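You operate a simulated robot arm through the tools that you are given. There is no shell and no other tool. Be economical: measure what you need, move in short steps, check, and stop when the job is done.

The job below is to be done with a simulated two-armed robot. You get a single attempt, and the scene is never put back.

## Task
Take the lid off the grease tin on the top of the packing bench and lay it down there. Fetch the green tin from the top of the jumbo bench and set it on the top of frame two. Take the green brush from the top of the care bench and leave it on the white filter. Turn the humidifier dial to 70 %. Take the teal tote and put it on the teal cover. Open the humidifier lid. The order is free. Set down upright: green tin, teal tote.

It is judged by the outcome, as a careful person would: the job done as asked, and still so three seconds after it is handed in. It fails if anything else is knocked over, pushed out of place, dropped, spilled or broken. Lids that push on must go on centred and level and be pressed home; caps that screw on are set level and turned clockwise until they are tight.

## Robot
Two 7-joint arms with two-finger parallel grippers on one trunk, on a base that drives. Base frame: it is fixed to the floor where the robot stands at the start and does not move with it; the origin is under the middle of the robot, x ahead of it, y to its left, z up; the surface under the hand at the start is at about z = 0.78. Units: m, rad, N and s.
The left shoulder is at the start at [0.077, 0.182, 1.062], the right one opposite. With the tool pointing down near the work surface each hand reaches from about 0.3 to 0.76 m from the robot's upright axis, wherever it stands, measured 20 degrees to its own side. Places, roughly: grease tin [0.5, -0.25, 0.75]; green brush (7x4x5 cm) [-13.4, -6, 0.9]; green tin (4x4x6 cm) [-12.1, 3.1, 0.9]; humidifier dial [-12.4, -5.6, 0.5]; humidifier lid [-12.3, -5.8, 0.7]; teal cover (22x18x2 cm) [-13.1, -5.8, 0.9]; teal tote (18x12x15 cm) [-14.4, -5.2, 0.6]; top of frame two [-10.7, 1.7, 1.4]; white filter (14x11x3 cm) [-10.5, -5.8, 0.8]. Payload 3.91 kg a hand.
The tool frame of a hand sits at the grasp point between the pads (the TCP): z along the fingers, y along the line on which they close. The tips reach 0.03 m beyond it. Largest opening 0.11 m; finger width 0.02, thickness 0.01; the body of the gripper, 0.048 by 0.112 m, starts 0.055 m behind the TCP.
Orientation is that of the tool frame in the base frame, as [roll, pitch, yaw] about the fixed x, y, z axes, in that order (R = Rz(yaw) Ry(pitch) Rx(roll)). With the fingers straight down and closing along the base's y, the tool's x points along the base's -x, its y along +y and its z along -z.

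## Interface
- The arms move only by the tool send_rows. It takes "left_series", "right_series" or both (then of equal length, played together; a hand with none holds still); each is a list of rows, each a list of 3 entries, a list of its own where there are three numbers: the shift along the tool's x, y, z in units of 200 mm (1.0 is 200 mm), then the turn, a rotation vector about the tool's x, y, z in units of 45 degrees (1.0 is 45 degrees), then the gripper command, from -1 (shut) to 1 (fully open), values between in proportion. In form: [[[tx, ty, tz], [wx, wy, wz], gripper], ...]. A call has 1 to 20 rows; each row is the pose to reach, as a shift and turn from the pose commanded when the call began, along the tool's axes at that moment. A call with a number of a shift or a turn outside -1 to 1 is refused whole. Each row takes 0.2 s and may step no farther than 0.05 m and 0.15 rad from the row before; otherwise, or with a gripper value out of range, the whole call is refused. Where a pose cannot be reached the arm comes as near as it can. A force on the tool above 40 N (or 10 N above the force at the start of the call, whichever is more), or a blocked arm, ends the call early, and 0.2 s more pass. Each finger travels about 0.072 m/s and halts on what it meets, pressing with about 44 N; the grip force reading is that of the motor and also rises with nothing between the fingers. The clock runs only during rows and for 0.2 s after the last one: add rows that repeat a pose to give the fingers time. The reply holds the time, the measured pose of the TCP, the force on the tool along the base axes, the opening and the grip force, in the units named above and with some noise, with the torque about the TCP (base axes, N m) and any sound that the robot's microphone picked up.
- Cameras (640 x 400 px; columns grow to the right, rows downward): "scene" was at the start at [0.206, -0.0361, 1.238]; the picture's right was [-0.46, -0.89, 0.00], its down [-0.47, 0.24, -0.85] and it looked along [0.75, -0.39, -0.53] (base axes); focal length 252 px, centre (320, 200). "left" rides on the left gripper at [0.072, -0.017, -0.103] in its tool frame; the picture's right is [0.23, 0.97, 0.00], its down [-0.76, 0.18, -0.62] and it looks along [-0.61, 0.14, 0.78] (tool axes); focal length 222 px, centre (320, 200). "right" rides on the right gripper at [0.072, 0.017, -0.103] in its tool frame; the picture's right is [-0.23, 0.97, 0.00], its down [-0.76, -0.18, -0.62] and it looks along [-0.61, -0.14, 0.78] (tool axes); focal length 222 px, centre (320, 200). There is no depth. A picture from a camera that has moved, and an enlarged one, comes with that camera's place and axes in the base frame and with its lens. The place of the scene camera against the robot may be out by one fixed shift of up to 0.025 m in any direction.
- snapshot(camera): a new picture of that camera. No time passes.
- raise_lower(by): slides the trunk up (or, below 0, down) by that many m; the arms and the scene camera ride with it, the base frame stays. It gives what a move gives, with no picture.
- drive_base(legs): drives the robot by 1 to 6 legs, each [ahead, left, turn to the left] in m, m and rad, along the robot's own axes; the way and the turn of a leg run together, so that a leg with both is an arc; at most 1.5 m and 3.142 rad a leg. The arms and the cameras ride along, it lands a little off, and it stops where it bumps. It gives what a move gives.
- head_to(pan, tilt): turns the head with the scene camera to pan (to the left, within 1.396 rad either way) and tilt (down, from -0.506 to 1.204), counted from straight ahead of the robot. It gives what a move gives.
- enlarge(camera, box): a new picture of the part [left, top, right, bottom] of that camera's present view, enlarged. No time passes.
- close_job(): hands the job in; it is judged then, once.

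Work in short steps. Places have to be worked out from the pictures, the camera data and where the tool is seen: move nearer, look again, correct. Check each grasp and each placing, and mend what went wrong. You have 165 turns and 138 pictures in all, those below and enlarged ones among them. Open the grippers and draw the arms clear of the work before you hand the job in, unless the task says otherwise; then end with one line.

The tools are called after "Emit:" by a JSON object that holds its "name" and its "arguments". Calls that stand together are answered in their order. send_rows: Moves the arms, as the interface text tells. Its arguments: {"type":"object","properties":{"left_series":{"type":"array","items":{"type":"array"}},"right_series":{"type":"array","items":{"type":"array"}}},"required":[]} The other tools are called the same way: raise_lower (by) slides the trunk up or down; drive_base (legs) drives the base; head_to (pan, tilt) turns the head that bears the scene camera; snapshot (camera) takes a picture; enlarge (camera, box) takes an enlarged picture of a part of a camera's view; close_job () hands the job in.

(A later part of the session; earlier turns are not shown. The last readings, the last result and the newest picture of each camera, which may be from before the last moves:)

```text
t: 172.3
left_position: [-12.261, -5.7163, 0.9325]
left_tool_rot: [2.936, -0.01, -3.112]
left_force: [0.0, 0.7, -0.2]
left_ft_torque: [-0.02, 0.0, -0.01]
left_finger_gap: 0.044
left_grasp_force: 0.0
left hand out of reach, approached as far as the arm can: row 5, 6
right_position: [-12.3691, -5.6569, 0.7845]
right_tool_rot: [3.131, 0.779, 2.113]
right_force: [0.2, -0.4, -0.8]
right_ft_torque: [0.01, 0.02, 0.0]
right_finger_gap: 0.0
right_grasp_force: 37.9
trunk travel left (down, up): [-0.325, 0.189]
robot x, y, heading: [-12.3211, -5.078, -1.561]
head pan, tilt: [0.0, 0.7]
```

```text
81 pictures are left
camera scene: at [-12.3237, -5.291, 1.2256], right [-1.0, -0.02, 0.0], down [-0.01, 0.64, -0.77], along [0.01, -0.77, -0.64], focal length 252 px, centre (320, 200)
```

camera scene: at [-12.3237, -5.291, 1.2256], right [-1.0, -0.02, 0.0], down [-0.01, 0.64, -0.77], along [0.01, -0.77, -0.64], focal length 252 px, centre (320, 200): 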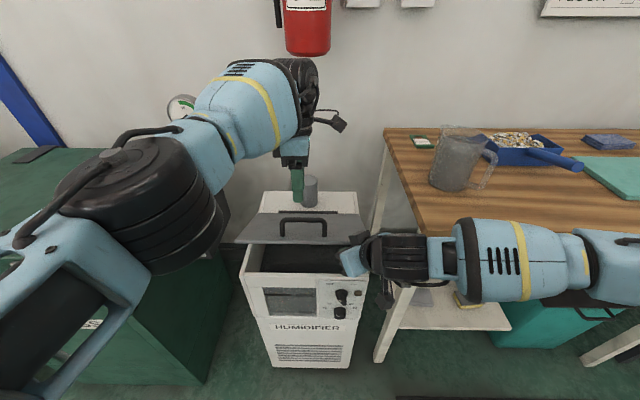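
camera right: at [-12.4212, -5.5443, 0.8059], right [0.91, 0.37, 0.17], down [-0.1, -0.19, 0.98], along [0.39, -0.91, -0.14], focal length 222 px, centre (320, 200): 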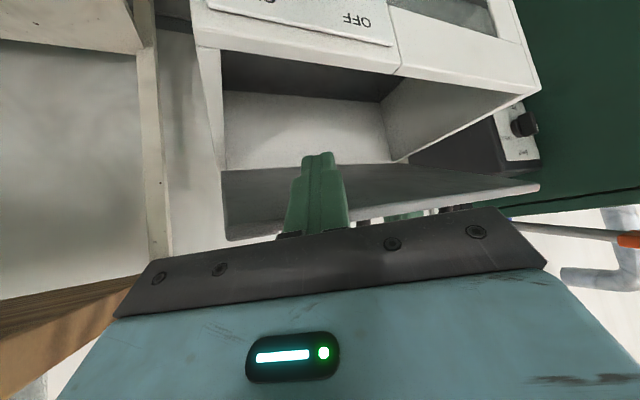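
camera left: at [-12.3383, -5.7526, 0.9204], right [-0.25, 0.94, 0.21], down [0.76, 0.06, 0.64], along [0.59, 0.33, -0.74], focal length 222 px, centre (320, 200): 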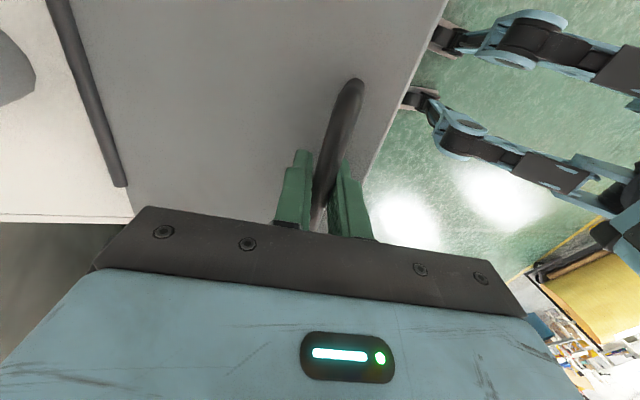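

The lid stays up on its own (stiff hinge). I pull the left hand back out of the way.

Emit:
{"name": "send_rows", "arguments": {"left_series": [[[0, 0.15, -0.05], [0.1, 0, 0], -0.2], [[-0.05, 0.35, -0.1], [0.2, 0, 0], -0.2], [[-0.15, 0.55, -0.15], [0.26, 0, 0], -0.2], [[-0.3, 0.75, -0.2], [0.26, 0, 0], -0.2], [[-0.45, 0.9, -0.2], [0.26, 0, 0], -0.2]]}}

Emit:
{"name": "send_rows", "arguments": {"right_series": [[[-0.1, 0, -0.02], [0, 0, 0], -1], [[-0.22, 0, -0.04], [0, 0, 0], -1], [[-0.34, -0.02, -0.06], [0, 0, 0], -1], [[-0.46, -0.04, -0.06], [0, 0, 0], -1], [[-0.58, -0.08, -0.04], [0, 0, 0], -1]]}}

Emit:
{"name": "snapshot", "arguments": {"camera": "scene"}}

Emit:
{"name": "snapshot", "arguments": {"camera": "right"}}

```text
refused: row 4 steps farther than a row can; nothing moved
```

```text
t: 173.6
left_position: [-12.2563, -5.718, 0.9311]
left_tool_rot: [2.931, -0.009, -3.107]
left_force: [-0.2, -0.1, -0.2]
left_ft_torque: [0.04, 0.02, 0.0]
left_finger_gap: 0.044
left_grasp_force: 0.1
right_position: [-12.372, -5.7003, 0.8657]
right_tool_rot: [3.131, 0.778, 2.114]
right_force: [-0.2, -1.0, -0.2]
right_ft_torque: [-0.01, 0.01, -0.02]
right_finger_gap: 0.0
right_grasp_force: 37.3
right hand out of reach, approached as far as the arm can: row 1, 2, 3, 4, 5
trunk travel left (down, up): [-0.325, 0.189]
robot x, y, heading: [-12.3161, -5.0726, -1.555]
head pan, tilt: [0.0, 0.7]
```

```text
80 pictures are left
camera scene: at [-12.3232, -5.2922, 1.2254], right [-1.0, -0.02, 0.0], down [-0.01, 0.64, -0.76], along [0.01, -0.76, -0.64], focal length 252 px, centre (320, 200)
```

scene: 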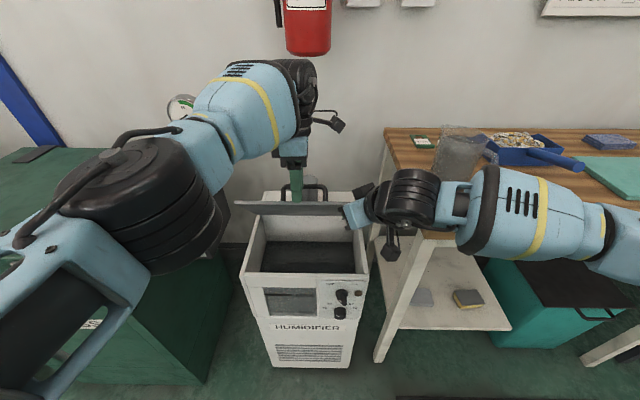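

```text
79 pictures are left
camera right: at [-12.4244, -5.5869, 0.8895], right [0.91, 0.37, 0.17], down [-0.1, -0.19, 0.98], along [0.39, -0.91, -0.13], focal length 222 px, centre (320, 200)
```

right: 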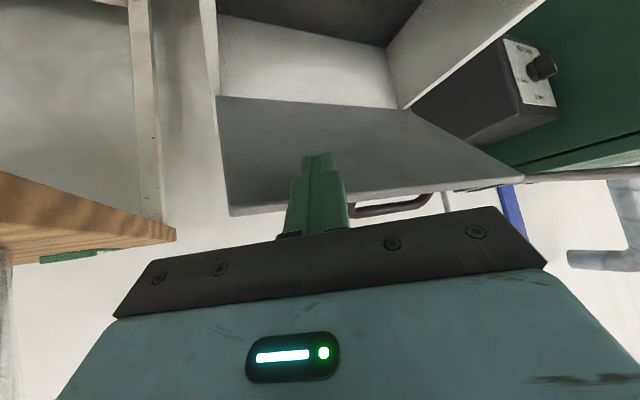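

The right hand has pushed the lid to about 65°. I withdraw the left hand with smaller steps and then push farther.

Emit:
{"name": "send_rows", "arguments": {"left_series": [[[0, 0.15, -0.05], [0.1, 0, 0], -0.2], [[-0.05, 0.33, -0.1], [0.2, 0, 0], -0.2], [[-0.13, 0.5, -0.13], [0.26, 0, 0], -0.2], [[-0.23, 0.66, -0.15], [0.26, 0, 0], -0.2], [[-0.33, 0.82, -0.15], [0.26, 0, 0], -0.2]]}}

Emit:
{"name": "send_rows", "arguments": {"right_series": [[[-0.12, -0.07, 0.1], [0, 0, 0], -1], [[-0.24, -0.14, 0.2], [0, 0, 0], -1], [[-0.34, -0.22, 0.31], [0, 0, 0], -1], [[-0.42, -0.3, 0.42], [0, 0, 0], -1]]}}

Emit:
{"name": "snapshot", "arguments": {"camera": "scene"}}

Emit:
{"name": "snapshot", "arguments": {"camera": "right"}}

```text
t: 174.8
left_position: [-12.196, -5.5613, 0.9959]
left_tool_rot: [3.135, -0.01, -3.109]
left_force: [0.2, 0.1, 0.3]
left_ft_torque: [-0.01, 0.01, -0.02]
left_finger_gap: 0.0439
left_grasp_force: 0.0
right_position: [-12.3722, -5.6999, 0.866]
right_tool_rot: [3.132, 0.777, 2.113]
right_force: [0.4, 1.4, -0.1]
right_ft_torque: [0.0, 0.01, -0.02]
right_finger_gap: 0.0
right_grasp_force: 37.0
trunk travel left (down, up): [-0.325, 0.189]
robot x, y, heading: [-12.3164, -5.0758, -1.556]
head pan, tilt: [0.0, 0.7]
```

```text
t: 175.8
left_position: [-12.1973, -5.561, 0.9947]
left_tool_rot: [3.135, -0.009, -3.111]
left_force: [-1.3, 0.2, 1.0]
left_ft_torque: [-0.02, 0.06, -0.03]
left_finger_gap: 0.0441
left_grasp_force: 0.0
right_position: [-12.4188, -5.7616, 0.8617]
right_tool_rot: [3.134, 0.778, 2.114]
right_force: [0.6, 0.1, -0.1]
right_ft_torque: [-0.01, 0.0, 0.01]
right_finger_gap: 0.0
right_grasp_force: 38.1
right hand out of reach, approached as far as the arm can: row 1, 2, 3, 4
trunk travel left (down, up): [-0.325, 0.189]
robot x, y, heading: [-12.3138, -5.0731, -1.556]
head pan, tilt: [0.0, 0.7]
```

```text
78 pictures are left
camera scene: at [-12.323, -5.2914, 1.2255], right [-1.0, -0.02, 0.0], down [-0.01, 0.64, -0.77], along [0.01, -0.77, -0.64], focal length 252 px, centre (320, 200)
```

scene: 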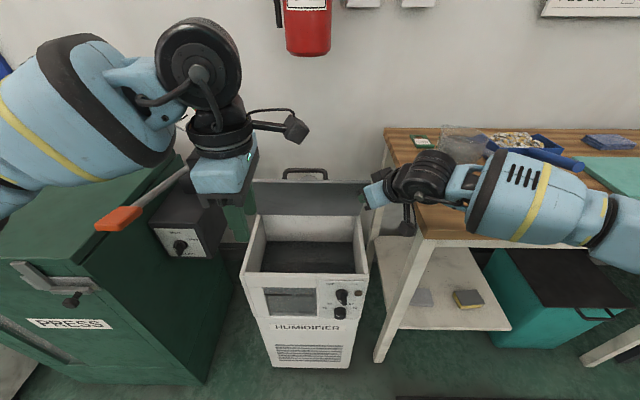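

```text
77 pictures are left
camera right: at [-12.4692, -5.6478, 0.8853], right [0.91, 0.37, 0.16], down [-0.1, -0.19, 0.98], along [0.39, -0.91, -0.13], focal length 222 px, centre (320, 200)
```

right: 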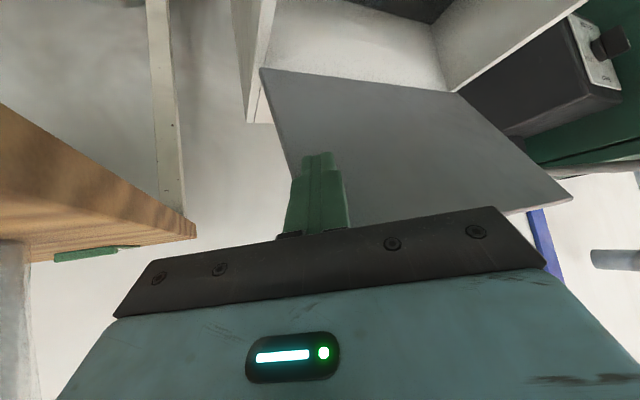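

The lid stands at about 60°. The right hand retreats, and the left hand with closed fingers will push the lid farther back from inside.

Emit:
{"name": "send_rows", "arguments": {"right_series": [[[0.086, 0.086, -0.17], [0, 0, 0], -1], [[0.172, 0.172, -0.34], [0, 0, 0], -1], [[0.258, 0.258, -0.51], [0, 0, 0], -1], [[0.344, 0.344, -0.68], [0, 0, 0], -1], [[0.43, 0.43, -0.855], [0, 0, 0], -1]], "left_series": [[[0, 0, 0], [0, 0, 0], -1], [[0.1, 0, 0.1], [0, 0, 0], -1], [[0.2, 0, 0.25], [0, 0, 0], -1], [[0.27, 0, 0.4], [0, 0, 0], -1], [[0.27, 0, 0.5], [0, 0, 0], -1]]}}

Emit:
{"name": "send_rows", "arguments": {"left_series": [[[0, -0.2, 0], [0, 0, 0], -1], [[0, -0.4, 0], [0, 0, 0], -1], [[0, -0.6, 0], [0, 0, 0], -1], [[0, -0.8, 0], [0, 0, 0], -1], [[0, -1, 0], [0, 0, 0], -1]]}}

Emit:
{"name": "snapshot", "arguments": {"camera": "scene"}}

```text
t: 176.9
left_position: [-12.2512, -5.5603, 0.8959]
left_tool_rot: [3.137, -0.007, -3.111]
left_force: [-1.2, -1.2, -0.7]
left_ft_torque: [0.03, -0.02, -0.01]
left_finger_gap: 0.0
left_grasp_force: 38.0
right_position: [-12.4382, -5.5631, 0.9274]
right_tool_rot: [3.131, 0.775, 2.113]
right_force: [0.1, 1.3, 0.3]
right_ft_torque: [-0.03, 0.01, -0.05]
right_finger_gap: 0.0
right_grasp_force: 37.6
trunk travel left (down, up): [-0.325, 0.189]
robot x, y, heading: [-12.3169, -5.0769, -1.559]
head pan, tilt: [0.0, 0.7]
```

```text
t: 178.2
left_position: [-12.2534, -5.758, 0.8993]
left_tool_rot: [-3.137, -0.009, -3.124]
left_force: [-9.0, 6.3, 16.2]
left_ft_torque: [-0.14, 0.1, -0.12]
left_finger_gap: 0.0
left_grasp_force: 37.6
right_position: [-12.4428, -5.5622, 0.9276]
right_tool_rot: [3.127, 0.778, 2.11]
right_force: [-0.2, -0.2, 0.1]
right_ft_torque: [-0.02, -0.05, 0.03]
right_finger_gap: 0.0
right_grasp_force: 37.4
trunk travel left (down, up): [-0.325, 0.189]
robot x, y, heading: [-12.3157, -5.0725, -1.551]
head pan, tilt: [0.0, 0.7]
```

```text
76 pictures are left
camera scene: at [-12.3284, -5.2891, 1.2262], right [-1.0, -0.01, 0.0], down [-0.01, 0.64, -0.77], along [0.01, -0.77, -0.64], focal length 252 px, centre (320, 200)
```

scene: 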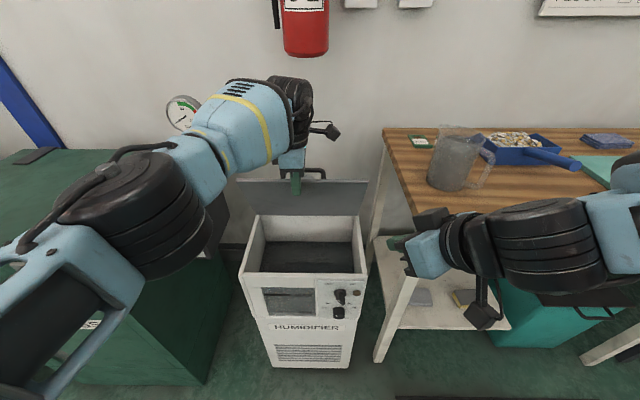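

Emit:
{"name": "send_rows", "arguments": {"left_series": [[[0, -0.1, 0], [0, 0, 0], -1], [[0, -0.2, 0], [0, 0, 0], -1], [[0, -0.3, 0], [0, 0, 0], -1], [[0, -0.4, 0], [0, 0, 0], -1], [[0, -0.5, 0], [0, 0, 0], -1]]}}

Emit:
{"name": "snapshot", "arguments": {"camera": "scene"}}

```text
t: 178.6
left_position: [-12.2495, -5.7592, 0.9012]
left_tool_rot: [-3.14, -0.018, -3.126]
left_force: [-0.7, 7.7, 17.5]
left_ft_torque: [-0.24, -0.08, 0.01]
left_finger_gap: 0.0
left_grasp_force: 37.5
left hand out of reach, approached as far as the arm can: row 1, 2
right_position: [-12.439, -5.5615, 0.9276]
right_tool_rot: [3.133, 0.78, 2.111]
right_force: [0.3, -0.8, -0.5]
right_ft_torque: [0.01, 0.03, 0.04]
right_finger_gap: 0.0
right_grasp_force: 37.1
trunk travel left (down, up): [-0.325, 0.189]
robot x, y, heading: [-12.3144, -5.0732, -1.557]
head pan, tilt: [0.0, 0.7]
stopped in row 2 (left hand): the force on the tool passed its limit at 45 N (the readings are from after the stop); the commanded pose is now the measured one
```

```text
75 pictures are left
camera scene: at [-12.3232, -5.29, 1.2257], right [-1.0, -0.01, 0.0], down [-0.01, 0.64, -0.77], along [0.01, -0.77, -0.64], focal length 252 px, centre (320, 200)
```

scene: 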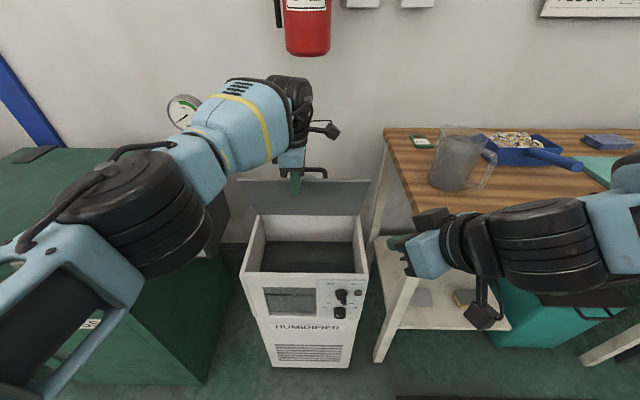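

Emit:
{"name": "enlarge", "arguments": {"camera": "scene", "box": [220, 130, 400, 290]}}

Emit:
{"name": "snapshot", "arguments": {"camera": "right"}}

```text
2.50 times, centred on (310, 210) of scene
camera zoom: at [-12.3232, -5.29, 1.2257], right [-1.0, -0.01, 0.0], down [-0.01, 0.64, -0.77], along [0.01, -0.77, -0.64], focal length 630 px, centre (345, 175)
```

zoom: 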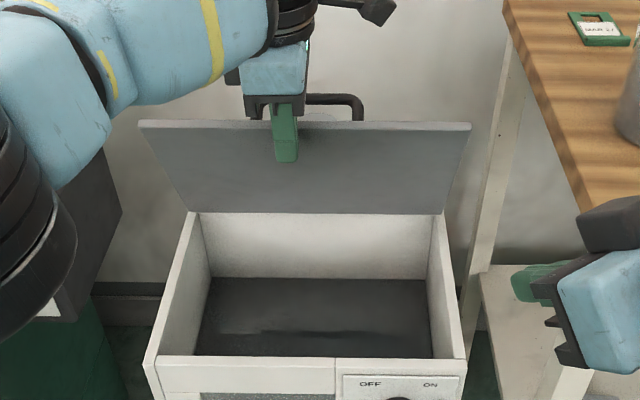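

```text
73 pictures are left
camera right: at [-12.4907, -5.4483, 0.9514], right [0.91, 0.37, 0.17], down [-0.1, -0.19, 0.98], along [0.39, -0.91, -0.13], focal length 222 px, centre (320, 200)
```

right: 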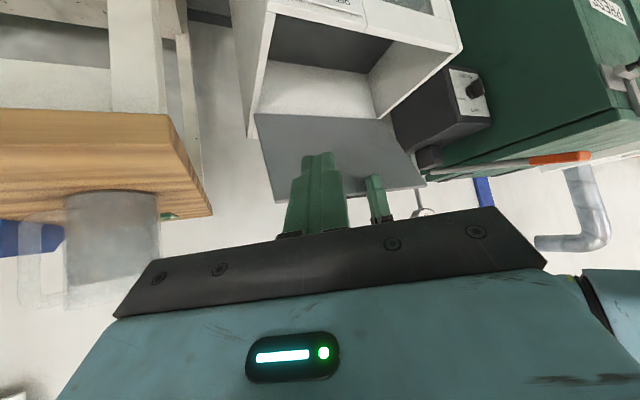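

The lid is about 70° open and the left arm is near its reach limit. I back both hands off a little and drive 8 cm closer so the left can push properly.

Emit:
{"name": "send_rows", "arguments": {"right_series": [[[0.05, 0.1, -0.19], [0, 0, 0], -1], [[0.1, 0.2, -0.38], [0, 0, 0], -1], [[0.15, 0.31, -0.575], [0, 0, 0], -1]], "left_series": [[[0, 0.15, 0], [0, 0, 0], -1], [[0, 0.3, 0], [0, 0, 0], -1], [[0, 0.45, 0], [0, 0, 0], -1]]}}

Emit:
{"name": "drive_base", "arguments": {"legs": [[0.08, 0.0, 0]]}}

Emit:
{"name": "send_rows", "arguments": {"left_series": [[[0, -0.1, 0], [0, 0, 0], -1], [[0, -0.2, 0], [0, 0, 0], -1], [[0, -0.3, 0.0], [0, 0, 0], -1], [[0, -0.4, 0.0], [0, 0, 0], -1], [[0, -0.5, 0.0], [0, 0, 0], -1]]}}

Emit:
{"name": "snapshot", "arguments": {"camera": "scene"}}

```text
t: 179.4
left_position: [-12.2475, -5.6669, 0.8965]
left_tool_rot: [3.138, -0.017, -3.123]
left_force: [-0.2, 0.1, 1.1]
left_ft_torque: [-0.03, 0.01, 0.01]
left_finger_gap: 0.0001
left_grasp_force: 37.4
right_position: [-12.4216, -5.4994, 1.007]
right_tool_rot: [3.133, 0.776, 2.114]
right_force: [0.1, -0.1, 0.6]
right_ft_torque: [-0.03, 0.06, -0.01]
right_finger_gap: 0.0
right_grasp_force: 37.8
right hand out of reach, approached as far as the arm can: row 2, 3
trunk travel left (down, up): [-0.325, 0.189]
robot x, y, heading: [-12.317, -5.0722, -1.555]
head pan, tilt: [0.0, 0.7]
```

```text
t: 180.4
left_position: [-12.248, -5.7486, 0.8954]
left_tool_rot: [3.138, -0.016, -3.123]
left_force: [0.2, -0.7, 0.0]
left_ft_torque: [-0.01, -0.05, 0.01]
left_finger_gap: 0.0
left_grasp_force: 37.6
right_position: [-12.4222, -5.5792, 1.0057]
right_tool_rot: [3.13, 0.775, 2.114]
right_force: [0.3, -0.9, 0.1]
right_ft_torque: [0.01, 0.0, 0.04]
right_finger_gap: 0.0
right_grasp_force: 38.2
trunk travel left (down, up): [-0.325, 0.189]
robot x, y, heading: [-12.3137, -5.1505, -1.556]
head pan, tilt: [0.0, 0.7]
```

```text
t: 181.6
left_position: [-12.2438, -5.8403, 0.8949]
left_tool_rot: [3.14, -0.017, -3.124]
left_force: [-0.5, 0.9, 0.4]
left_ft_torque: [-0.01, -0.04, -0.03]
left_finger_gap: 0.0
left_grasp_force: 37.6
left hand out of reach, approached as far as the arm can: row 5
right_position: [-12.4217, -5.5779, 1.0051]
right_tool_rot: [3.132, 0.776, 2.114]
right_force: [0.6, 0.4, 0.0]
right_ft_torque: [-0.02, 0.0, -0.02]
right_finger_gap: 0.0
right_grasp_force: 37.6
trunk travel left (down, up): [-0.325, 0.189]
robot x, y, heading: [-12.3152, -5.1497, -1.557]
head pan, tilt: [0.0, 0.7]
```

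```text
72 pictures are left
camera scene: at [-12.3225, -5.3697, 1.2254], right [-1.0, -0.02, 0.0], down [-0.01, 0.64, -0.77], along [0.01, -0.76, -0.64], focal length 252 px, centre (320, 200)
```

scene: 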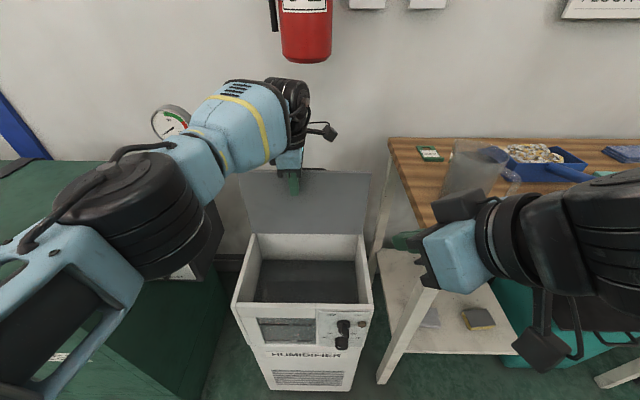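

The lid now stands near vertical and stays. I retract the left hand and back the base off, then inspect the dial.

Emit:
{"name": "send_rows", "arguments": {"left_series": [[[0, 0.2, 0], [0, 0, 0], -1], [[0, 0.4, -0.05], [0, 0, 0], -1], [[0, 0.6, -0.1], [0, 0, 0], -1], [[0, 0.8, -0.15], [0, 0, 0], -1], [[0, 1, -0.2], [0, 0, 0], -1]]}}

Emit:
{"name": "drive_base", "arguments": {"legs": [[-0.35, 0.0, 0]]}}

Emit:
{"name": "enlarge", "arguments": {"camera": "scene", "box": [280, 180, 380, 260]}}

Emit:
{"name": "snapshot", "arguments": {"camera": "scene"}}

```text
t: 182.8
left_position: [-12.2456, -5.6392, 0.9378]
left_tool_rot: [3.14, -0.015, -3.12]
left_force: [0.0, 0.4, -0.5]
left_ft_torque: [0.0, -0.05, 0.01]
left_finger_gap: 0.0002
left_grasp_force: 37.9
right_position: [-12.4207, -5.5785, 1.0058]
right_tool_rot: [3.13, 0.774, 2.113]
right_force: [0.5, -0.2, 0.7]
right_ft_torque: [-0.02, -0.02, 0.05]
right_finger_gap: 0.0
right_grasp_force: 37.8
trunk travel left (down, up): [-0.325, 0.189]
robot x, y, heading: [-12.3133, -5.1517, -1.555]
head pan, tilt: [0.0, 0.7]
```

```text
t: 185.1
left_position: [-12.2479, -5.289, 0.9369]
left_tool_rot: [3.141, -0.016, -3.115]
left_force: [-0.2, 0.0, 0.1]
left_ft_torque: [-0.03, -0.01, -0.01]
left_finger_gap: 0.0
left_grasp_force: 37.6
right_position: [-12.4254, -5.2283, 1.0058]
right_tool_rot: [3.131, 0.775, 2.121]
right_force: [1.1, 0.2, 0.3]
right_ft_torque: [0.0, -0.02, -0.02]
right_finger_gap: 0.0
right_grasp_force: 38.1
trunk travel left (down, up): [-0.325, 0.189]
robot x, y, heading: [-12.3174, -4.801, -1.548]
head pan, tilt: [0.0, 0.7]
```

```text
5.00 times, centred on (330, 220) of scene
camera zoom: at [-12.3273, -5.0183, 1.2254], right [-1.0, -0.02, 0.0], down [-0.02, 0.64, -0.77], along [0.02, -0.76, -0.64], focal length 1259 px, centre (270, 100)
```

zoom: 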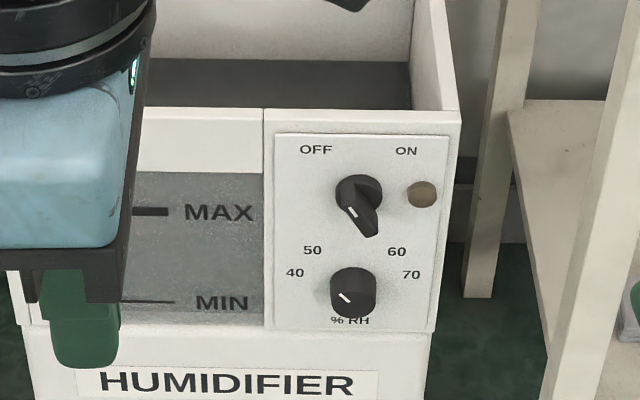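

```text
70 pictures are left
camera scene: at [-12.3273, -5.0183, 1.2254], right [-1.0, -0.02, 0.0], down [-0.02, 0.64, -0.77], along [0.02, -0.76, -0.64], focal length 252 px, centre (320, 200)
```

scene: 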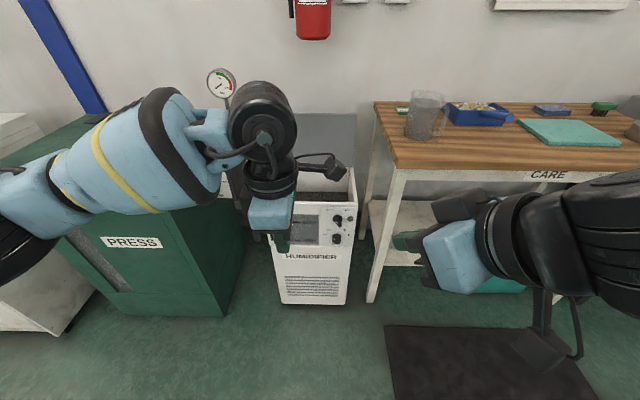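

The RH dial is under the OFF/ON switch, pointer near 50; it sits about (-12.365, -5.62, 0.55). I lower the trunk, shift left a little, and turn the right hand to point straight forward.

Emit:
{"name": "raise_lower", "arguments": {"by": -0.3}}

Emit:
{"name": "drive_base", "arguments": {"legs": [[0, 0.13, 0]]}}

Emit:
{"name": "send_rows", "arguments": {"right_series": [[[0, 0, 0], [0.122, 0, 0.122], -1], [[0, 0, 0], [0.243, 0, 0.243], -1], [[0, 0, 0], [0.365, 0, 0.365], -1], [[0, 0, 0], [0.486, 0, 0.486], -1]]}}

Emit:
{"name": "send_rows", "arguments": {"right_series": [[[0, 0, 0], [0, -0.167, 0], -1], [[0, 0, 0], [0, -0.333, 0], -1], [[0, 0, 0], [0, -0.5, 0], -0.5], [[0, 0, 0], [0, -0.667, 0], 0], [[0, 0, 0], [0, -0.833, 0], 0], [[0, 0, 0], [0, -1, 0], 0]]}}

Emit:
{"name": "snapshot", "arguments": {"camera": "right"}}

Emit:
{"name": "snapshot", "arguments": {"camera": "scene"}}

```text
t: 188.1
left_position: [-12.2487, -5.2884, 0.6372]
left_tool_rot: [3.141, -0.018, -3.115]
left_force: [-0.1, -0.3, 0.2]
left_ft_torque: [0.01, 0.0, 0.0]
left_finger_gap: 0.0
left_grasp_force: 37.9
right_position: [-12.4229, -5.2772, 0.6131]
right_tool_rot: [2.978, 0.542, 2.029]
right_force: [0.0, -0.9, -0.1]
right_ft_torque: [-0.03, 0.02, -0.05]
right_finger_gap: 0.0001
right_grasp_force: 37.5
trunk travel left (down, up): [-0.025, 0.489]
robot x, y, heading: [-12.321, -4.8011, -1.549]
head pan, tilt: [0.0, 0.7]
```

```text
t: 189.9
left_position: [-12.1216, -5.2867, 0.6379]
left_tool_rot: [3.137, -0.016, -3.117]
left_force: [-0.6, -0.6, 0.8]
left_ft_torque: [0.0, -0.01, 0.0]
left_finger_gap: 0.0001
left_grasp_force: 37.8
right_position: [-12.2963, -5.2743, 0.6125]
right_tool_rot: [2.977, 0.542, 2.025]
right_force: [-0.2, 0.7, 0.1]
right_ft_torque: [-0.01, -0.01, 0.0]
right_finger_gap: 0.0
right_grasp_force: 37.3
trunk travel left (down, up): [-0.025, 0.489]
robot x, y, heading: [-12.1951, -4.7988, -1.55]
head pan, tilt: [0.0, 0.7]
```

```text
t: 190.9
left_position: [-12.1215, -5.2865, 0.6371]
left_tool_rot: [3.139, -0.017, -3.118]
left_force: [0.5, 0.4, 0.3]
left_ft_torque: [0.0, 0.0, 0.0]
left_finger_gap: 0.0
left_grasp_force: 37.8
right_position: [-12.2954, -5.2728, 0.6136]
right_tool_rot: [3.139, 0.51, 1.584]
right_force: [0.2, 0.6, -0.1]
right_ft_torque: [-0.01, 0.01, -0.02]
right_finger_gap: 0.0
right_grasp_force: 37.4
trunk travel left (down, up): [-0.025, 0.489]
robot x, y, heading: [-12.1955, -4.797, -1.553]
head pan, tilt: [0.0, 0.7]
```

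```text
t: 192.3
left_position: [-12.1218, -5.2871, 0.6383]
left_tool_rot: [3.14, -0.016, -3.116]
left_force: [-0.2, 0.2, 0.1]
left_ft_torque: [0.01, 0.01, -0.04]
left_finger_gap: 0.0
left_grasp_force: 37.6
right_position: [-12.3176, -5.3588, 0.656]
right_tool_rot: [-3.14, 1.282, 1.584]
right_force: [0.1, -0.1, -0.2]
right_ft_torque: [-0.02, -0.02, 0.02]
right_finger_gap: 0.055
right_grasp_force: 0.0
right hand out of reach, approached as far as the arm can: row 1, 2, 3, 4, 5, 6
trunk travel left (down, up): [-0.025, 0.489]
robot x, y, heading: [-12.1929, -4.8001, -1.55]
head pan, tilt: [0.0, 0.7]
```

```text
69 pictures are left
camera right: at [-12.3034, -5.2397, 0.6161], right [0.97, -0.05, 0.22], down [-0.18, 0.38, 0.91], along [-0.13, -0.92, 0.36], focal length 222 px, centre (320, 200)
```

right: 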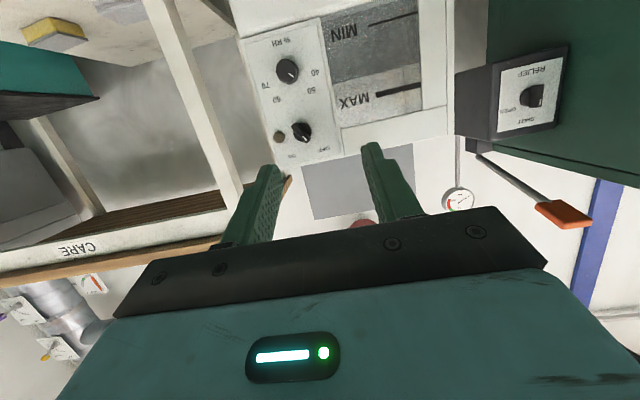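

```text
68 pictures are left
camera scene: at [-12.1976, -5.1198, 0.9006], right [-1.0, -0.02, 0.0], down [-0.01, 0.64, -0.77], along [0.02, -0.76, -0.64], focal length 252 px, centre (320, 200)
```

scene: 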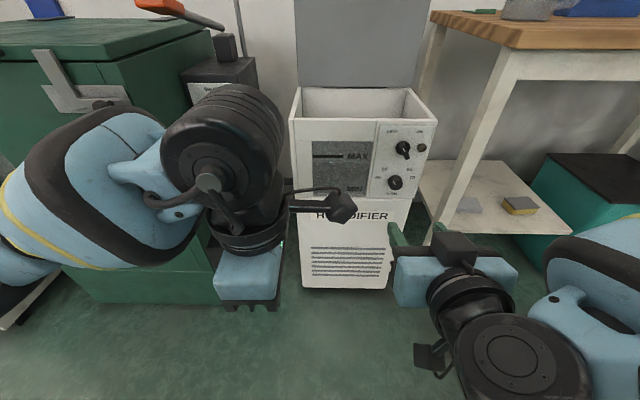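

Emit:
{"name": "enlarge", "arguments": {"camera": "scene", "box": [370, 110, 445, 210]}}

Emit:
{"name": "enlarge", "arguments": {"camera": "right", "box": [230, 20, 350, 170]}}

```text
4.00 times, centred on (408, 160) of scene
camera zoom: at [-12.1976, -5.1198, 0.9006], right [-1.0, -0.02, 0.0], down [-0.01, 0.64, -0.77], along [0.02, -0.76, -0.64], focal length 1008 px, centre (-30, 360)
```

zoom: 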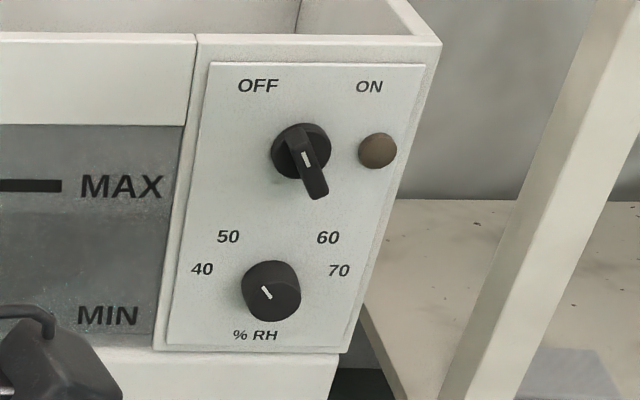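

```text
2.67 times, centred on (290, 95) of right
camera zoom: at [-12.3034, -5.2397, 0.6161], right [0.97, -0.05, 0.22], down [-0.18, 0.38, 0.91], along [-0.13, -0.92, 0.36], focal length 592 px, centre (400, 480)
```

zoom: 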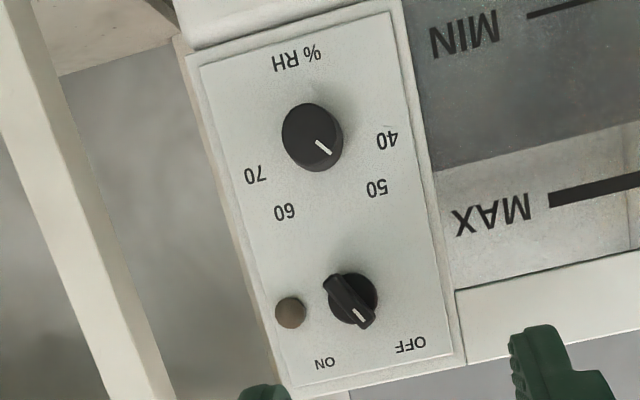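

Nearly face-on view: pointer at about −37° (the 50 mark); 70 is at about +73°, so roughly 110° clockwise. The knob is at (-12.362, -5.61, 0.549). I line the hand up with it, level.

Emit:
{"name": "send_rows", "arguments": {"right_series": [[[0.12, -0.06, 0.07], [0, -0.09, 0], 0], [[0.23, -0.11, 0.14], [0, -0.18, 0], 0], [[0.34, -0.17, 0.21], [0, -0.27, 0], 0], [[0.46, -0.225, 0.29], [0, -0.368, 0], 0]]}}

Emit:
{"name": "drive_base", "arguments": {"legs": [[0.1, 0, 0]]}}

Emit:
{"name": "snapshot", "arguments": {"camera": "right"}}

```text
t: 193.3
left_position: [-12.1216, -5.2865, 0.638]
left_tool_rot: [3.137, -0.016, -3.117]
left_force: [0.4, -0.1, -0.3]
left_ft_torque: [0.02, 0.03, 0.01]
left_finger_gap: 0.0002
left_grasp_force: 37.3
right_position: [-12.3431, -5.38, 0.7332]
right_tool_rot: [-3.123, 1.483, 1.577]
right_force: [0.0, -0.5, 0.2]
right_ft_torque: [-0.03, -0.03, 0.01]
right_finger_gap: 0.0548
right_grasp_force: 0.0
right hand out of reach, approached as far as the arm can: row 1, 2, 3, 4
trunk travel left (down, up): [-0.025, 0.489]
robot x, y, heading: [-12.1927, -4.7949, -1.548]
head pan, tilt: [0.0, 0.7]
```

```text
t: 194.4
left_position: [-12.12, -5.3838, 0.6383]
left_tool_rot: [3.138, -0.015, -3.119]
left_force: [-0.4, 0.6, 0.4]
left_ft_torque: [0.01, 0.02, 0.01]
left_finger_gap: 0.0002
left_grasp_force: 37.7
right_position: [-12.3397, -5.4796, 0.7342]
right_tool_rot: [-3.121, 1.481, 1.581]
right_force: [-0.2, 0.5, 0.5]
right_ft_torque: [0.03, 0.02, -0.02]
right_finger_gap: 0.055
right_grasp_force: 0.0
trunk travel left (down, up): [-0.025, 0.489]
robot x, y, heading: [-12.1912, -4.8964, -1.55]
head pan, tilt: [0.0, 0.7]
```

```text
65 pictures are left
camera right: at [-12.3234, -5.3702, 0.6718], right [0.97, -0.03, 0.22], down [-0.17, 0.56, 0.81], along [-0.15, -0.83, 0.54], focal length 222 px, centre (320, 200)
```

right: 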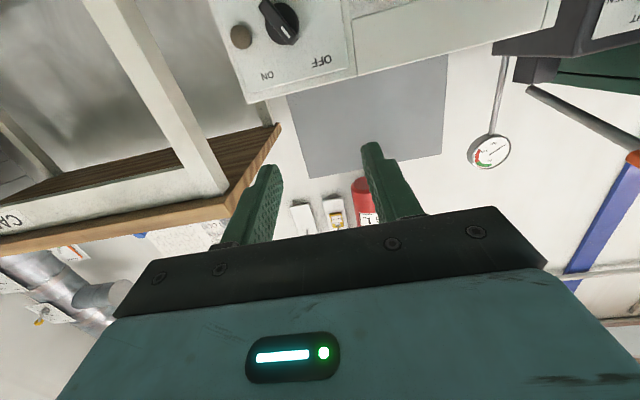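

Pointing straight ahead at this height is out of the arm's range. I'll back off and test whether the hand can be level and low when angled inward.

Emit:
{"name": "drive_base", "arguments": {"legs": [[-0.15, 0, 0]]}}

Emit:
{"name": "send_rows", "arguments": {"right_series": [[[0.0, 0, 0], [-0.15, 0, 0], 0], [[0.0, 0, 0], [-0.3, 0, 0], 0], [[0.0, 0, 0], [-0.45, 0, 0], 0], [[0, 0, 0], [-0.6, 0, 0], 0], [[0, 0, 0], [-0.76, 0, 0], 0], [[0.2, 0, 0], [-0.76, 0, 0], 0], [[0.4, 0, 0], [-0.76, 0, 0], 0], [[0.6, 0, 0], [-0.76, 0, 0], 0], [[0.8, 0, 0], [-0.76, 0, 0], 0], [[0.9, 0, 0], [-0.76, 0, 0], 0]]}}

Emit:
{"name": "snapshot", "arguments": {"camera": "scene"}}

```text
t: 195.8
left_position: [-12.1221, -5.235, 0.6388]
left_tool_rot: [3.139, -0.017, -3.115]
left_force: [0.6, 0.2, 0.0]
left_ft_torque: [0.0, 0.0, 0.01]
left_finger_gap: 0.0
left_grasp_force: 37.6
right_position: [-12.341, -5.329, 0.7344]
right_tool_rot: [-3.123, 1.483, 1.583]
right_force: [-0.1, 0.3, 0.3]
right_ft_torque: [0.01, -0.03, -0.01]
right_finger_gap: 0.055
right_grasp_force: 0.0
trunk travel left (down, up): [-0.025, 0.489]
robot x, y, heading: [-12.1938, -4.741, -1.546]
head pan, tilt: [0.0, 0.7]
```

```text
t: 198.0
left_position: [-12.122, -5.2361, 0.6371]
left_tool_rot: [3.138, -0.018, -3.116]
left_force: [0.3, 0.2, -0.3]
left_ft_torque: [-0.03, 0.0, -0.01]
left_finger_gap: 0.0002
left_grasp_force: 38.2
right_position: [-12.3659, -5.3749, 0.6986]
right_tool_rot: [2.78, 1.423, 1.823]
right_force: [-0.3, -0.9, 0.1]
right_ft_torque: [-0.03, 0.01, 0.04]
right_finger_gap: 0.055
right_grasp_force: 0.0
right hand out of reach, approached as far as the arm can: row 1, 2, 3, 4, 5, 6, 7, 8, 9, 10
trunk travel left (down, up): [-0.025, 0.489]
robot x, y, heading: [-12.1972, -4.7479, -1.551]
head pan, tilt: [0.0, 0.7]
```

```text
64 pictures are left
camera scene: at [-12.199, -5.069, 0.9], right [-1.0, -0.02, 0.0], down [-0.01, 0.65, -0.76], along [0.02, -0.76, -0.65], focal length 252 px, centre (320, 200)
```

scene: 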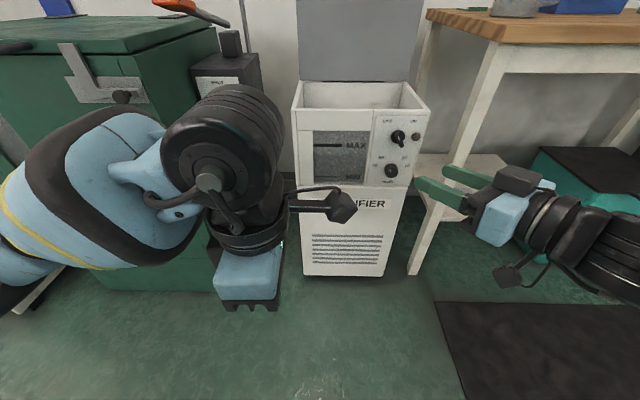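

Emit:
{"name": "send_rows", "arguments": {"right_series": [[[0.13, -0.08, 0.12], [0, 0, 0], 0], [[0.26, -0.16, 0.25], [0, 0, 0], 0], [[0.39, -0.24, 0.37], [0, 0, 0], 0], [[0.52, -0.32, 0.49], [0, 0, 0], 0], [[0.52, -0.32, 0.49], [0, 0, 0], 0]]}}

```text
t: 199.2
left_position: [-12.1227, -5.2344, 0.638]
left_tool_rot: [3.138, -0.015, -3.115]
left_force: [0.1, 0.4, 0.3]
left_ft_torque: [0.01, 0.03, -0.01]
left_finger_gap: 0.0
left_grasp_force: 38.0
right_position: [-12.3753, -5.5029, 0.6139]
right_tool_rot: [2.831, 1.401, 1.885]
right_force: [-0.6, 0.3, 0.1]
right_ft_torque: [0.0, -0.02, -0.01]
right_finger_gap: 0.055
right_grasp_force: 0.2
right hand out of reach, approached as far as the arm can: row 1, 2, 3, 4, 5
trunk travel left (down, up): [-0.025, 0.489]
robot x, y, heading: [-12.1941, -4.7462, -1.548]
head pan, tilt: [0.0, 0.7]
```

Stretching forward lets it go lower. I turn the hand back to point straight at the panel while easing down.

Emit:
{"name": "send_rows", "arguments": {"right_series": [[[0.06, -0.01, 0.04], [0.16, -0.044, 0], 0], [[0.12, -0.02, 0.08], [0.32, -0.088, 0], 0], [[0.18, -0.03, 0.12], [0.48, -0.132, 0], 0], [[0.24, -0.04, 0.16], [0.64, -0.176, 0], 0], [[0.293, -0.05, 0.21], [0.794, -0.22, 0], 0], [[0.293, -0.05, 0.21], [0.794, -0.22, 0], 0]]}}

Emit:
{"name": "snapshot", "arguments": {"camera": "right"}}

Emit:
{"name": "snapshot", "arguments": {"camera": "scene"}}

```text
t: 200.6
left_position: [-12.1222, -5.2343, 0.6382]
left_tool_rot: [3.137, -0.015, -3.114]
left_force: [0.7, 0.6, -0.7]
left_ft_torque: [0.0, 0.0, 0.0]
left_finger_gap: 0.0
left_grasp_force: 38.0
right_position: [-12.4447, -5.6058, 0.7137]
right_tool_rot: [3.01, 1.445, 1.582]
right_force: [0.3, -0.2, 0.4]
right_ft_torque: [-0.01, 0.01, 0.0]
right_finger_gap: 0.0551
right_grasp_force: 0.0
right hand out of reach, approached as far as the arm can: row 1, 2, 3, 4, 5, 6
trunk travel left (down, up): [-0.025, 0.489]
robot x, y, heading: [-12.1909, -4.7477, -1.551]
head pan, tilt: [0.0, 0.7]
```

```text
63 pictures are left
camera right: at [-12.4443, -5.4942, 0.6558], right [0.96, 0.11, 0.24], down [-0.26, 0.49, 0.83], along [-0.03, -0.86, 0.5], focal length 222 px, centre (320, 200)
```

right: 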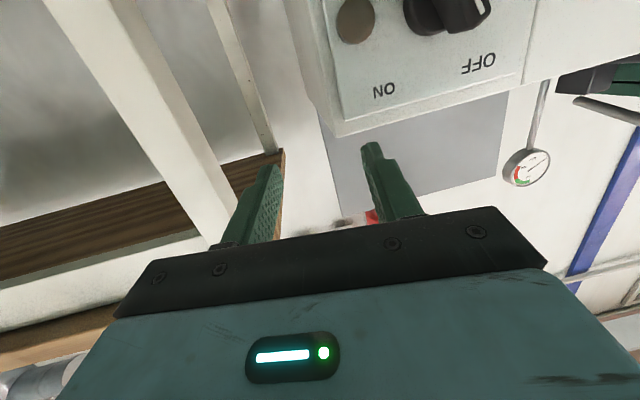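

```text
62 pictures are left
camera scene: at [-12.1981, -5.0678, 0.9005], right [-1.0, -0.02, 0.0], down [-0.01, 0.64, -0.76], along [0.02, -0.76, -0.64], focal length 252 px, centre (320, 200)
```

scene: 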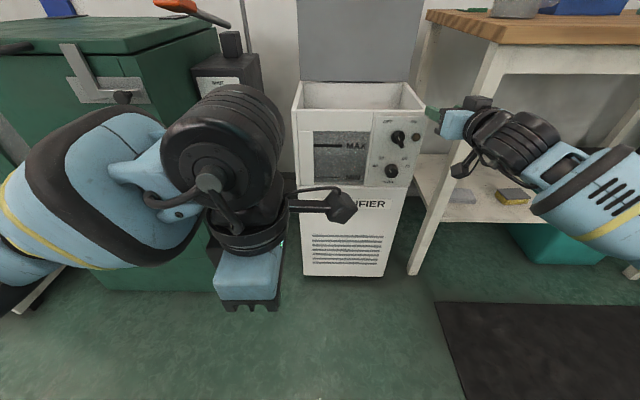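

The wrist can't point straight ahead here, but it can when angled inward, so I'll re-approach with the robot itself turned to face south-west. First back off and tuck the left hand.

Emit:
{"name": "drive_base", "arguments": {"legs": [[-0.35, 0, 0]]}}

Emit:
{"name": "send_rows", "arguments": {"left_series": [[[-0.1, 0.15, -0.1], [0, 0, 0], -1], [[-0.2, 0.3, -0.25], [0, 0, 0], -1], [[-0.3, 0.45, -0.4], [0, 0, 0], -1], [[-0.4, 0.6, -0.55], [0, 0, 0], -1], [[-0.45, 0.65, -0.75], [0, 0, 0], -1]]}}

Emit:
{"name": "drive_base", "arguments": {"legs": [[0, 0.3, 0], [0, 0, -0.9]]}}

Emit:
{"name": "snapshot", "arguments": {"camera": "scene"}}

```text
t: 202.9
left_position: [-12.1303, -4.8816, 0.6381]
left_tool_rot: [3.138, -0.016, -3.118]
left_force: [0.1, -0.1, 0.1]
left_ft_torque: [0.0, 0.0, -0.01]
left_finger_gap: 0.0001
left_grasp_force: 37.5
right_position: [-12.4546, -5.2529, 0.7137]
right_tool_rot: [3.008, 1.446, 1.579]
right_force: [0.2, 0.3, 0.5]
right_ft_torque: [0.03, 0.0, -0.01]
right_finger_gap: 0.055
right_grasp_force: 0.0
trunk travel left (down, up): [-0.025, 0.489]
robot x, y, heading: [-12.199, -4.3953, -1.545]
head pan, tilt: [0.0, 0.7]
```

```text
t: 204.1
left_position: [-12.0424, -4.7526, 0.7851]
left_tool_rot: [3.128, -0.01, -3.115]
left_force: [-0.8, -0.2, -1.6]
left_ft_torque: [0.0, 0.03, 0.01]
left_finger_gap: 0.0001
left_grasp_force: 37.6
right_position: [-12.455, -5.2523, 0.7146]
right_tool_rot: [3.009, 1.446, 1.58]
right_force: [-0.1, 0.0, -0.8]
right_ft_torque: [-0.04, 0.0, 0.03]
right_finger_gap: 0.0551
right_grasp_force: 0.0
trunk travel left (down, up): [-0.025, 0.489]
robot x, y, heading: [-12.2, -4.3928, -1.55]
head pan, tilt: [0.0, 0.7]
```

```text
t: 209.6
left_position: [-12.0843, -4.7351, 0.7845]
left_tool_rot: [3.127, -0.013, 2.277]
left_force: [0.4, -1.0, 0.2]
left_ft_torque: [0.04, -0.02, 0.0]
left_finger_gap: 0.0003
left_grasp_force: 37.6
right_position: [-12.7308, -4.7314, 0.7137]
right_tool_rot: [3.008, 1.445, 0.692]
right_force: [0.4, 0.1, 1.0]
right_ft_torque: [0.0, -0.02, 0.05]
right_finger_gap: 0.0552
right_grasp_force: 0.1
trunk travel left (down, up): [-0.025, 0.489]
robot x, y, heading: [-11.9049, -4.3882, -2.437]
head pan, tilt: [0.0, 0.7]
```

```text
61 pictures are left
camera scene: at [-12.1642, -4.6057, 0.9263], right [-0.74, 0.68, 0.0], down [0.27, 0.29, -0.92], along [-0.62, -0.67, -0.4], focal length 252 px, centre (320, 200)
```

scene: 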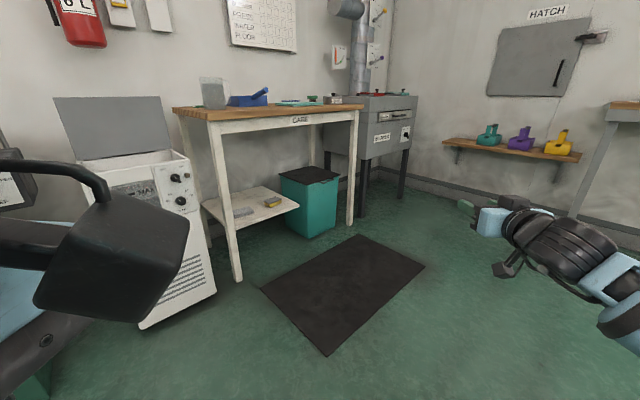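

I move the left hand aside and swing the right hand inward to point at −y.

Emit:
{"name": "send_rows", "arguments": {"left_series": [[[-0.1, 0, 0.1], [0, 0, 0], -1], [[-0.25, 0, 0.2], [0, 0, 0], -1], [[-0.4, 0, 0.3], [0, 0, 0], -1], [[-0.55, 0, 0.4], [0, 0, 0], -1], [[-0.7, 0, 0.5], [0, 0, 0], -1], [[-0.75, 0, 0.6], [0, 0, 0], -1]], "right_series": [[[0.05, 0.11, -0.025], [-0.159, -0.019, 0], 0], [[0.1, 0.22, -0.05], [-0.318, -0.037, 0], 0], [[0.14, 0.32, -0.075], [-0.477, -0.056, 0], 0], [[0.19, 0.43, -0.1], [-0.636, -0.075, 0], 0], [[0.24, 0.54, -0.125], [-0.795, -0.094, 0], 0], [[0.28, 0.64, -0.15], [-0.954, -0.112, 0], 0]]}}

```text
t: 211.0
left_position: [-11.9944, -4.862, 0.6709]
left_tool_rot: [3.128, -0.013, 2.279]
left_force: [0.8, -0.1, 0.9]
left_ft_torque: [-0.01, -0.02, 0.02]
left_finger_gap: 0.0
left_grasp_force: 37.5
left hand out of reach, approached as far as the arm can: row 4, 5, 6
right_position: [-12.6117, -4.7914, 0.6641]
right_tool_rot: [1.556, 1.504, -0.013]
right_force: [0.2, 0.3, -0.9]
right_ft_torque: [0.04, 0.02, 0.0]
right_finger_gap: 0.0549
right_grasp_force: 0.1
trunk travel left (down, up): [-0.025, 0.489]
robot x, y, heading: [-11.9046, -4.3884, -2.441]
head pan, tilt: [0.0, 0.7]
```

That pose is fully reachable. I continue to the working pose at dial height.

Emit:
{"name": "send_rows", "arguments": {"right_series": [[[0.085, 0.145, 0.075], [0, 0, 0], 0], [[0.17, 0.29, 0.15], [0, 0, 0], 0], [[0.255, 0.435, 0.225], [0, 0, 0], 0], [[0.34, 0.58, 0.3], [0, 0, 0], 0], [[0.42, 0.68, 0.4], [0, 0, 0], 0], [[0.5, 0.8, 0.5], [0, 0, 0], 0], [[0.6, 0.9, 0.6], [0, 0, 0], 0]]}}

Emit:
{"name": "snapshot", "arguments": {"camera": "scene"}}

```text
t: 212.6
left_position: [-11.9953, -4.8617, 0.6728]
left_tool_rot: [3.125, -0.012, 2.279]
left_force: [0.0, -0.3, 0.1]
left_ft_torque: [-0.02, -0.03, 0.03]
left_finger_gap: 0.0003
left_grasp_force: 37.6
right_position: [-12.5189, -4.8424, 0.5985]
right_tool_rot: [1.574, 1.505, 0.015]
right_force: [0.3, 0.6, 0.5]
right_ft_torque: [-0.02, -0.01, 0.02]
right_finger_gap: 0.0551
right_grasp_force: 0.0
right hand out of reach, approached as far as the arm can: row 3, 4, 5, 6, 7
trunk travel left (down, up): [-0.025, 0.489]
robot x, y, heading: [-11.9041, -4.3835, -2.439]
head pan, tilt: [0.0, 0.7]
```

```text
60 pictures are left
camera scene: at [-12.1662, -4.5927, 0.9005], right [-0.65, 0.76, 0.0], down [0.49, 0.42, -0.76], along [-0.58, -0.49, -0.64], focal length 252 px, centre (320, 200)
```

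scene: 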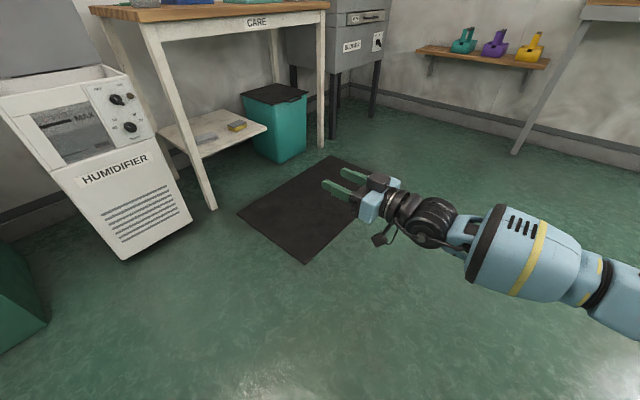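

Emit:
{"name": "send_rows", "arguments": {"right_series": [[[0.09, 0.12, -0.1], [0, 0, 0], 0], [[0.18, 0.24, -0.21], [0, 0, 0], 0], [[0.275, 0.36, -0.32], [0, 0, 0], 0], [[0.275, 0.36, -0.32], [0, 0, 0], 0]]}}

```text
t: 213.6
left_position: [-11.9946, -4.8615, 0.6724]
left_tool_rot: [3.126, -0.012, 2.28]
left_force: [0.4, -0.2, 0.1]
left_ft_torque: [0.04, 0.01, -0.01]
left_finger_gap: 0.0002
left_grasp_force: 37.4
right_position: [-12.5248, -4.7852, 0.5466]
right_tool_rot: [1.574, 1.503, 0.016]
right_force: [-0.6, 0.8, -0.4]
right_ft_torque: [0.04, 0.0, -0.03]
right_finger_gap: 0.055
right_grasp_force: 0.0
right hand out of reach, approached as far as the arm can: row 1, 2, 3, 4
trunk travel left (down, up): [-0.025, 0.489]
robot x, y, heading: [-11.9011, -4.3857, -2.439]
head pan, tilt: [0.0, 0.7]
```

The dial can also be turned with the hand tilted (rotating about the dial's own axis), which the arm handles better facing the panel. I turn the base back and set the right hand about 40° below level.

Emit:
{"name": "send_rows", "arguments": {"right_series": [[[0, 0, -0.05], [0, 0.17, 0], 0], [[0, 0, -0.1], [0, 0.34, 0], 0], [[0, 0, -0.15], [0, 0.51, 0], 0], [[0, 0, -0.2], [0, 0.68, 0], 0], [[0, 0, -0.25], [0, 0.85, 0], 0]]}}

Emit:
{"name": "send_rows", "arguments": {"right_series": [[[0, 0, 0], [0.148, 0, 0.118], 0], [[0, 0, 0], [0.296, 0, 0.235], 0], [[0, 0, 0], [0.444, 0, 0.353], 0], [[0, 0, 0], [0.592, 0, 0.47], 0], [[0, 0, 0], [0.74, 0, 0.588], 0], [[0, 0, 0], [0.888, 0, 0.705], 0]]}}

Emit:
{"name": "drive_base", "arguments": {"legs": [[0, 0, 0.89]]}}

Emit:
{"name": "snapshot", "arguments": {"camera": "scene"}}

```text
t: 214.8
left_position: [-11.9953, -4.862, 0.6725]
left_tool_rot: [3.125, -0.01, 2.279]
left_force: [-0.7, 0.6, 0.0]
left_ft_torque: [-0.01, 0.01, 0.0]
left_finger_gap: 0.0
left_grasp_force: 37.2
right_position: [-12.5255, -4.7411, 0.5488]
right_tool_rot: [3.017, 0.949, 1.479]
right_force: [-0.6, 0.8, -0.4]
right_ft_torque: [-0.03, -0.01, 0.02]
right_finger_gap: 0.055
right_grasp_force: 0.1
right hand out of reach, approached as far as the arm can: row 5
trunk travel left (down, up): [-0.025, 0.489]
robot x, y, heading: [-11.9007, -4.3898, -2.439]
head pan, tilt: [0.0, 0.7]
```

```text
t: 216.2
left_position: [-11.9957, -4.8629, 0.6708]
left_tool_rot: [3.126, -0.011, 2.28]
left_force: [-0.3, 0.4, 0.5]
left_ft_torque: [-0.01, 0.0, -0.03]
left_finger_gap: 0.0
left_grasp_force: 37.5
right_position: [-12.5225, -4.7421, 0.5524]
right_tool_rot: [3.007, 0.875, 0.581]
right_force: [-0.1, -0.3, 0.6]
right_ft_torque: [0.03, -0.03, 0.03]
right_finger_gap: 0.0551
right_grasp_force: 0.0
trunk travel left (down, up): [-0.025, 0.489]
robot x, y, heading: [-11.9037, -4.3843, -2.439]
head pan, tilt: [0.0, 0.7]
```

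```text
t: 218.9
left_position: [-11.5875, -4.7524, 0.6724]
left_tool_rot: [3.126, -0.013, -3.098]
left_force: [0.2, 1.0, -0.2]
left_ft_torque: [-0.01, 0.02, -0.01]
left_finger_gap: 0.0001
left_grasp_force: 37.9
right_position: [-12.0072, -5.0936, 0.5516]
right_tool_rot: [3.007, 0.872, 1.488]
right_force: [1.3, -0.3, -0.5]
right_ft_torque: [-0.01, 0.0, 0.02]
right_finger_gap: 0.055
right_grasp_force: 0.1
trunk travel left (down, up): [-0.025, 0.489]
robot x, y, heading: [-11.9033, -4.3833, -1.538]
head pan, tilt: [0.0, 0.7]
```

```text
59 pictures are left
camera scene: at [-11.9043, -4.7081, 0.9005], right [-1.0, -0.04, 0.0], down [-0.02, 0.64, -0.76], along [0.03, -0.76, -0.64], focal length 252 px, centre (320, 200)
```

scene: 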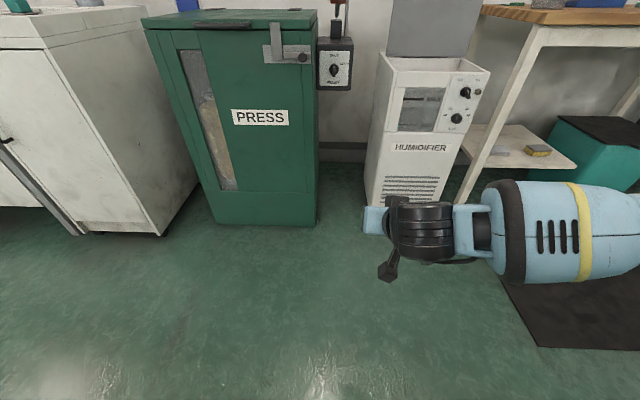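

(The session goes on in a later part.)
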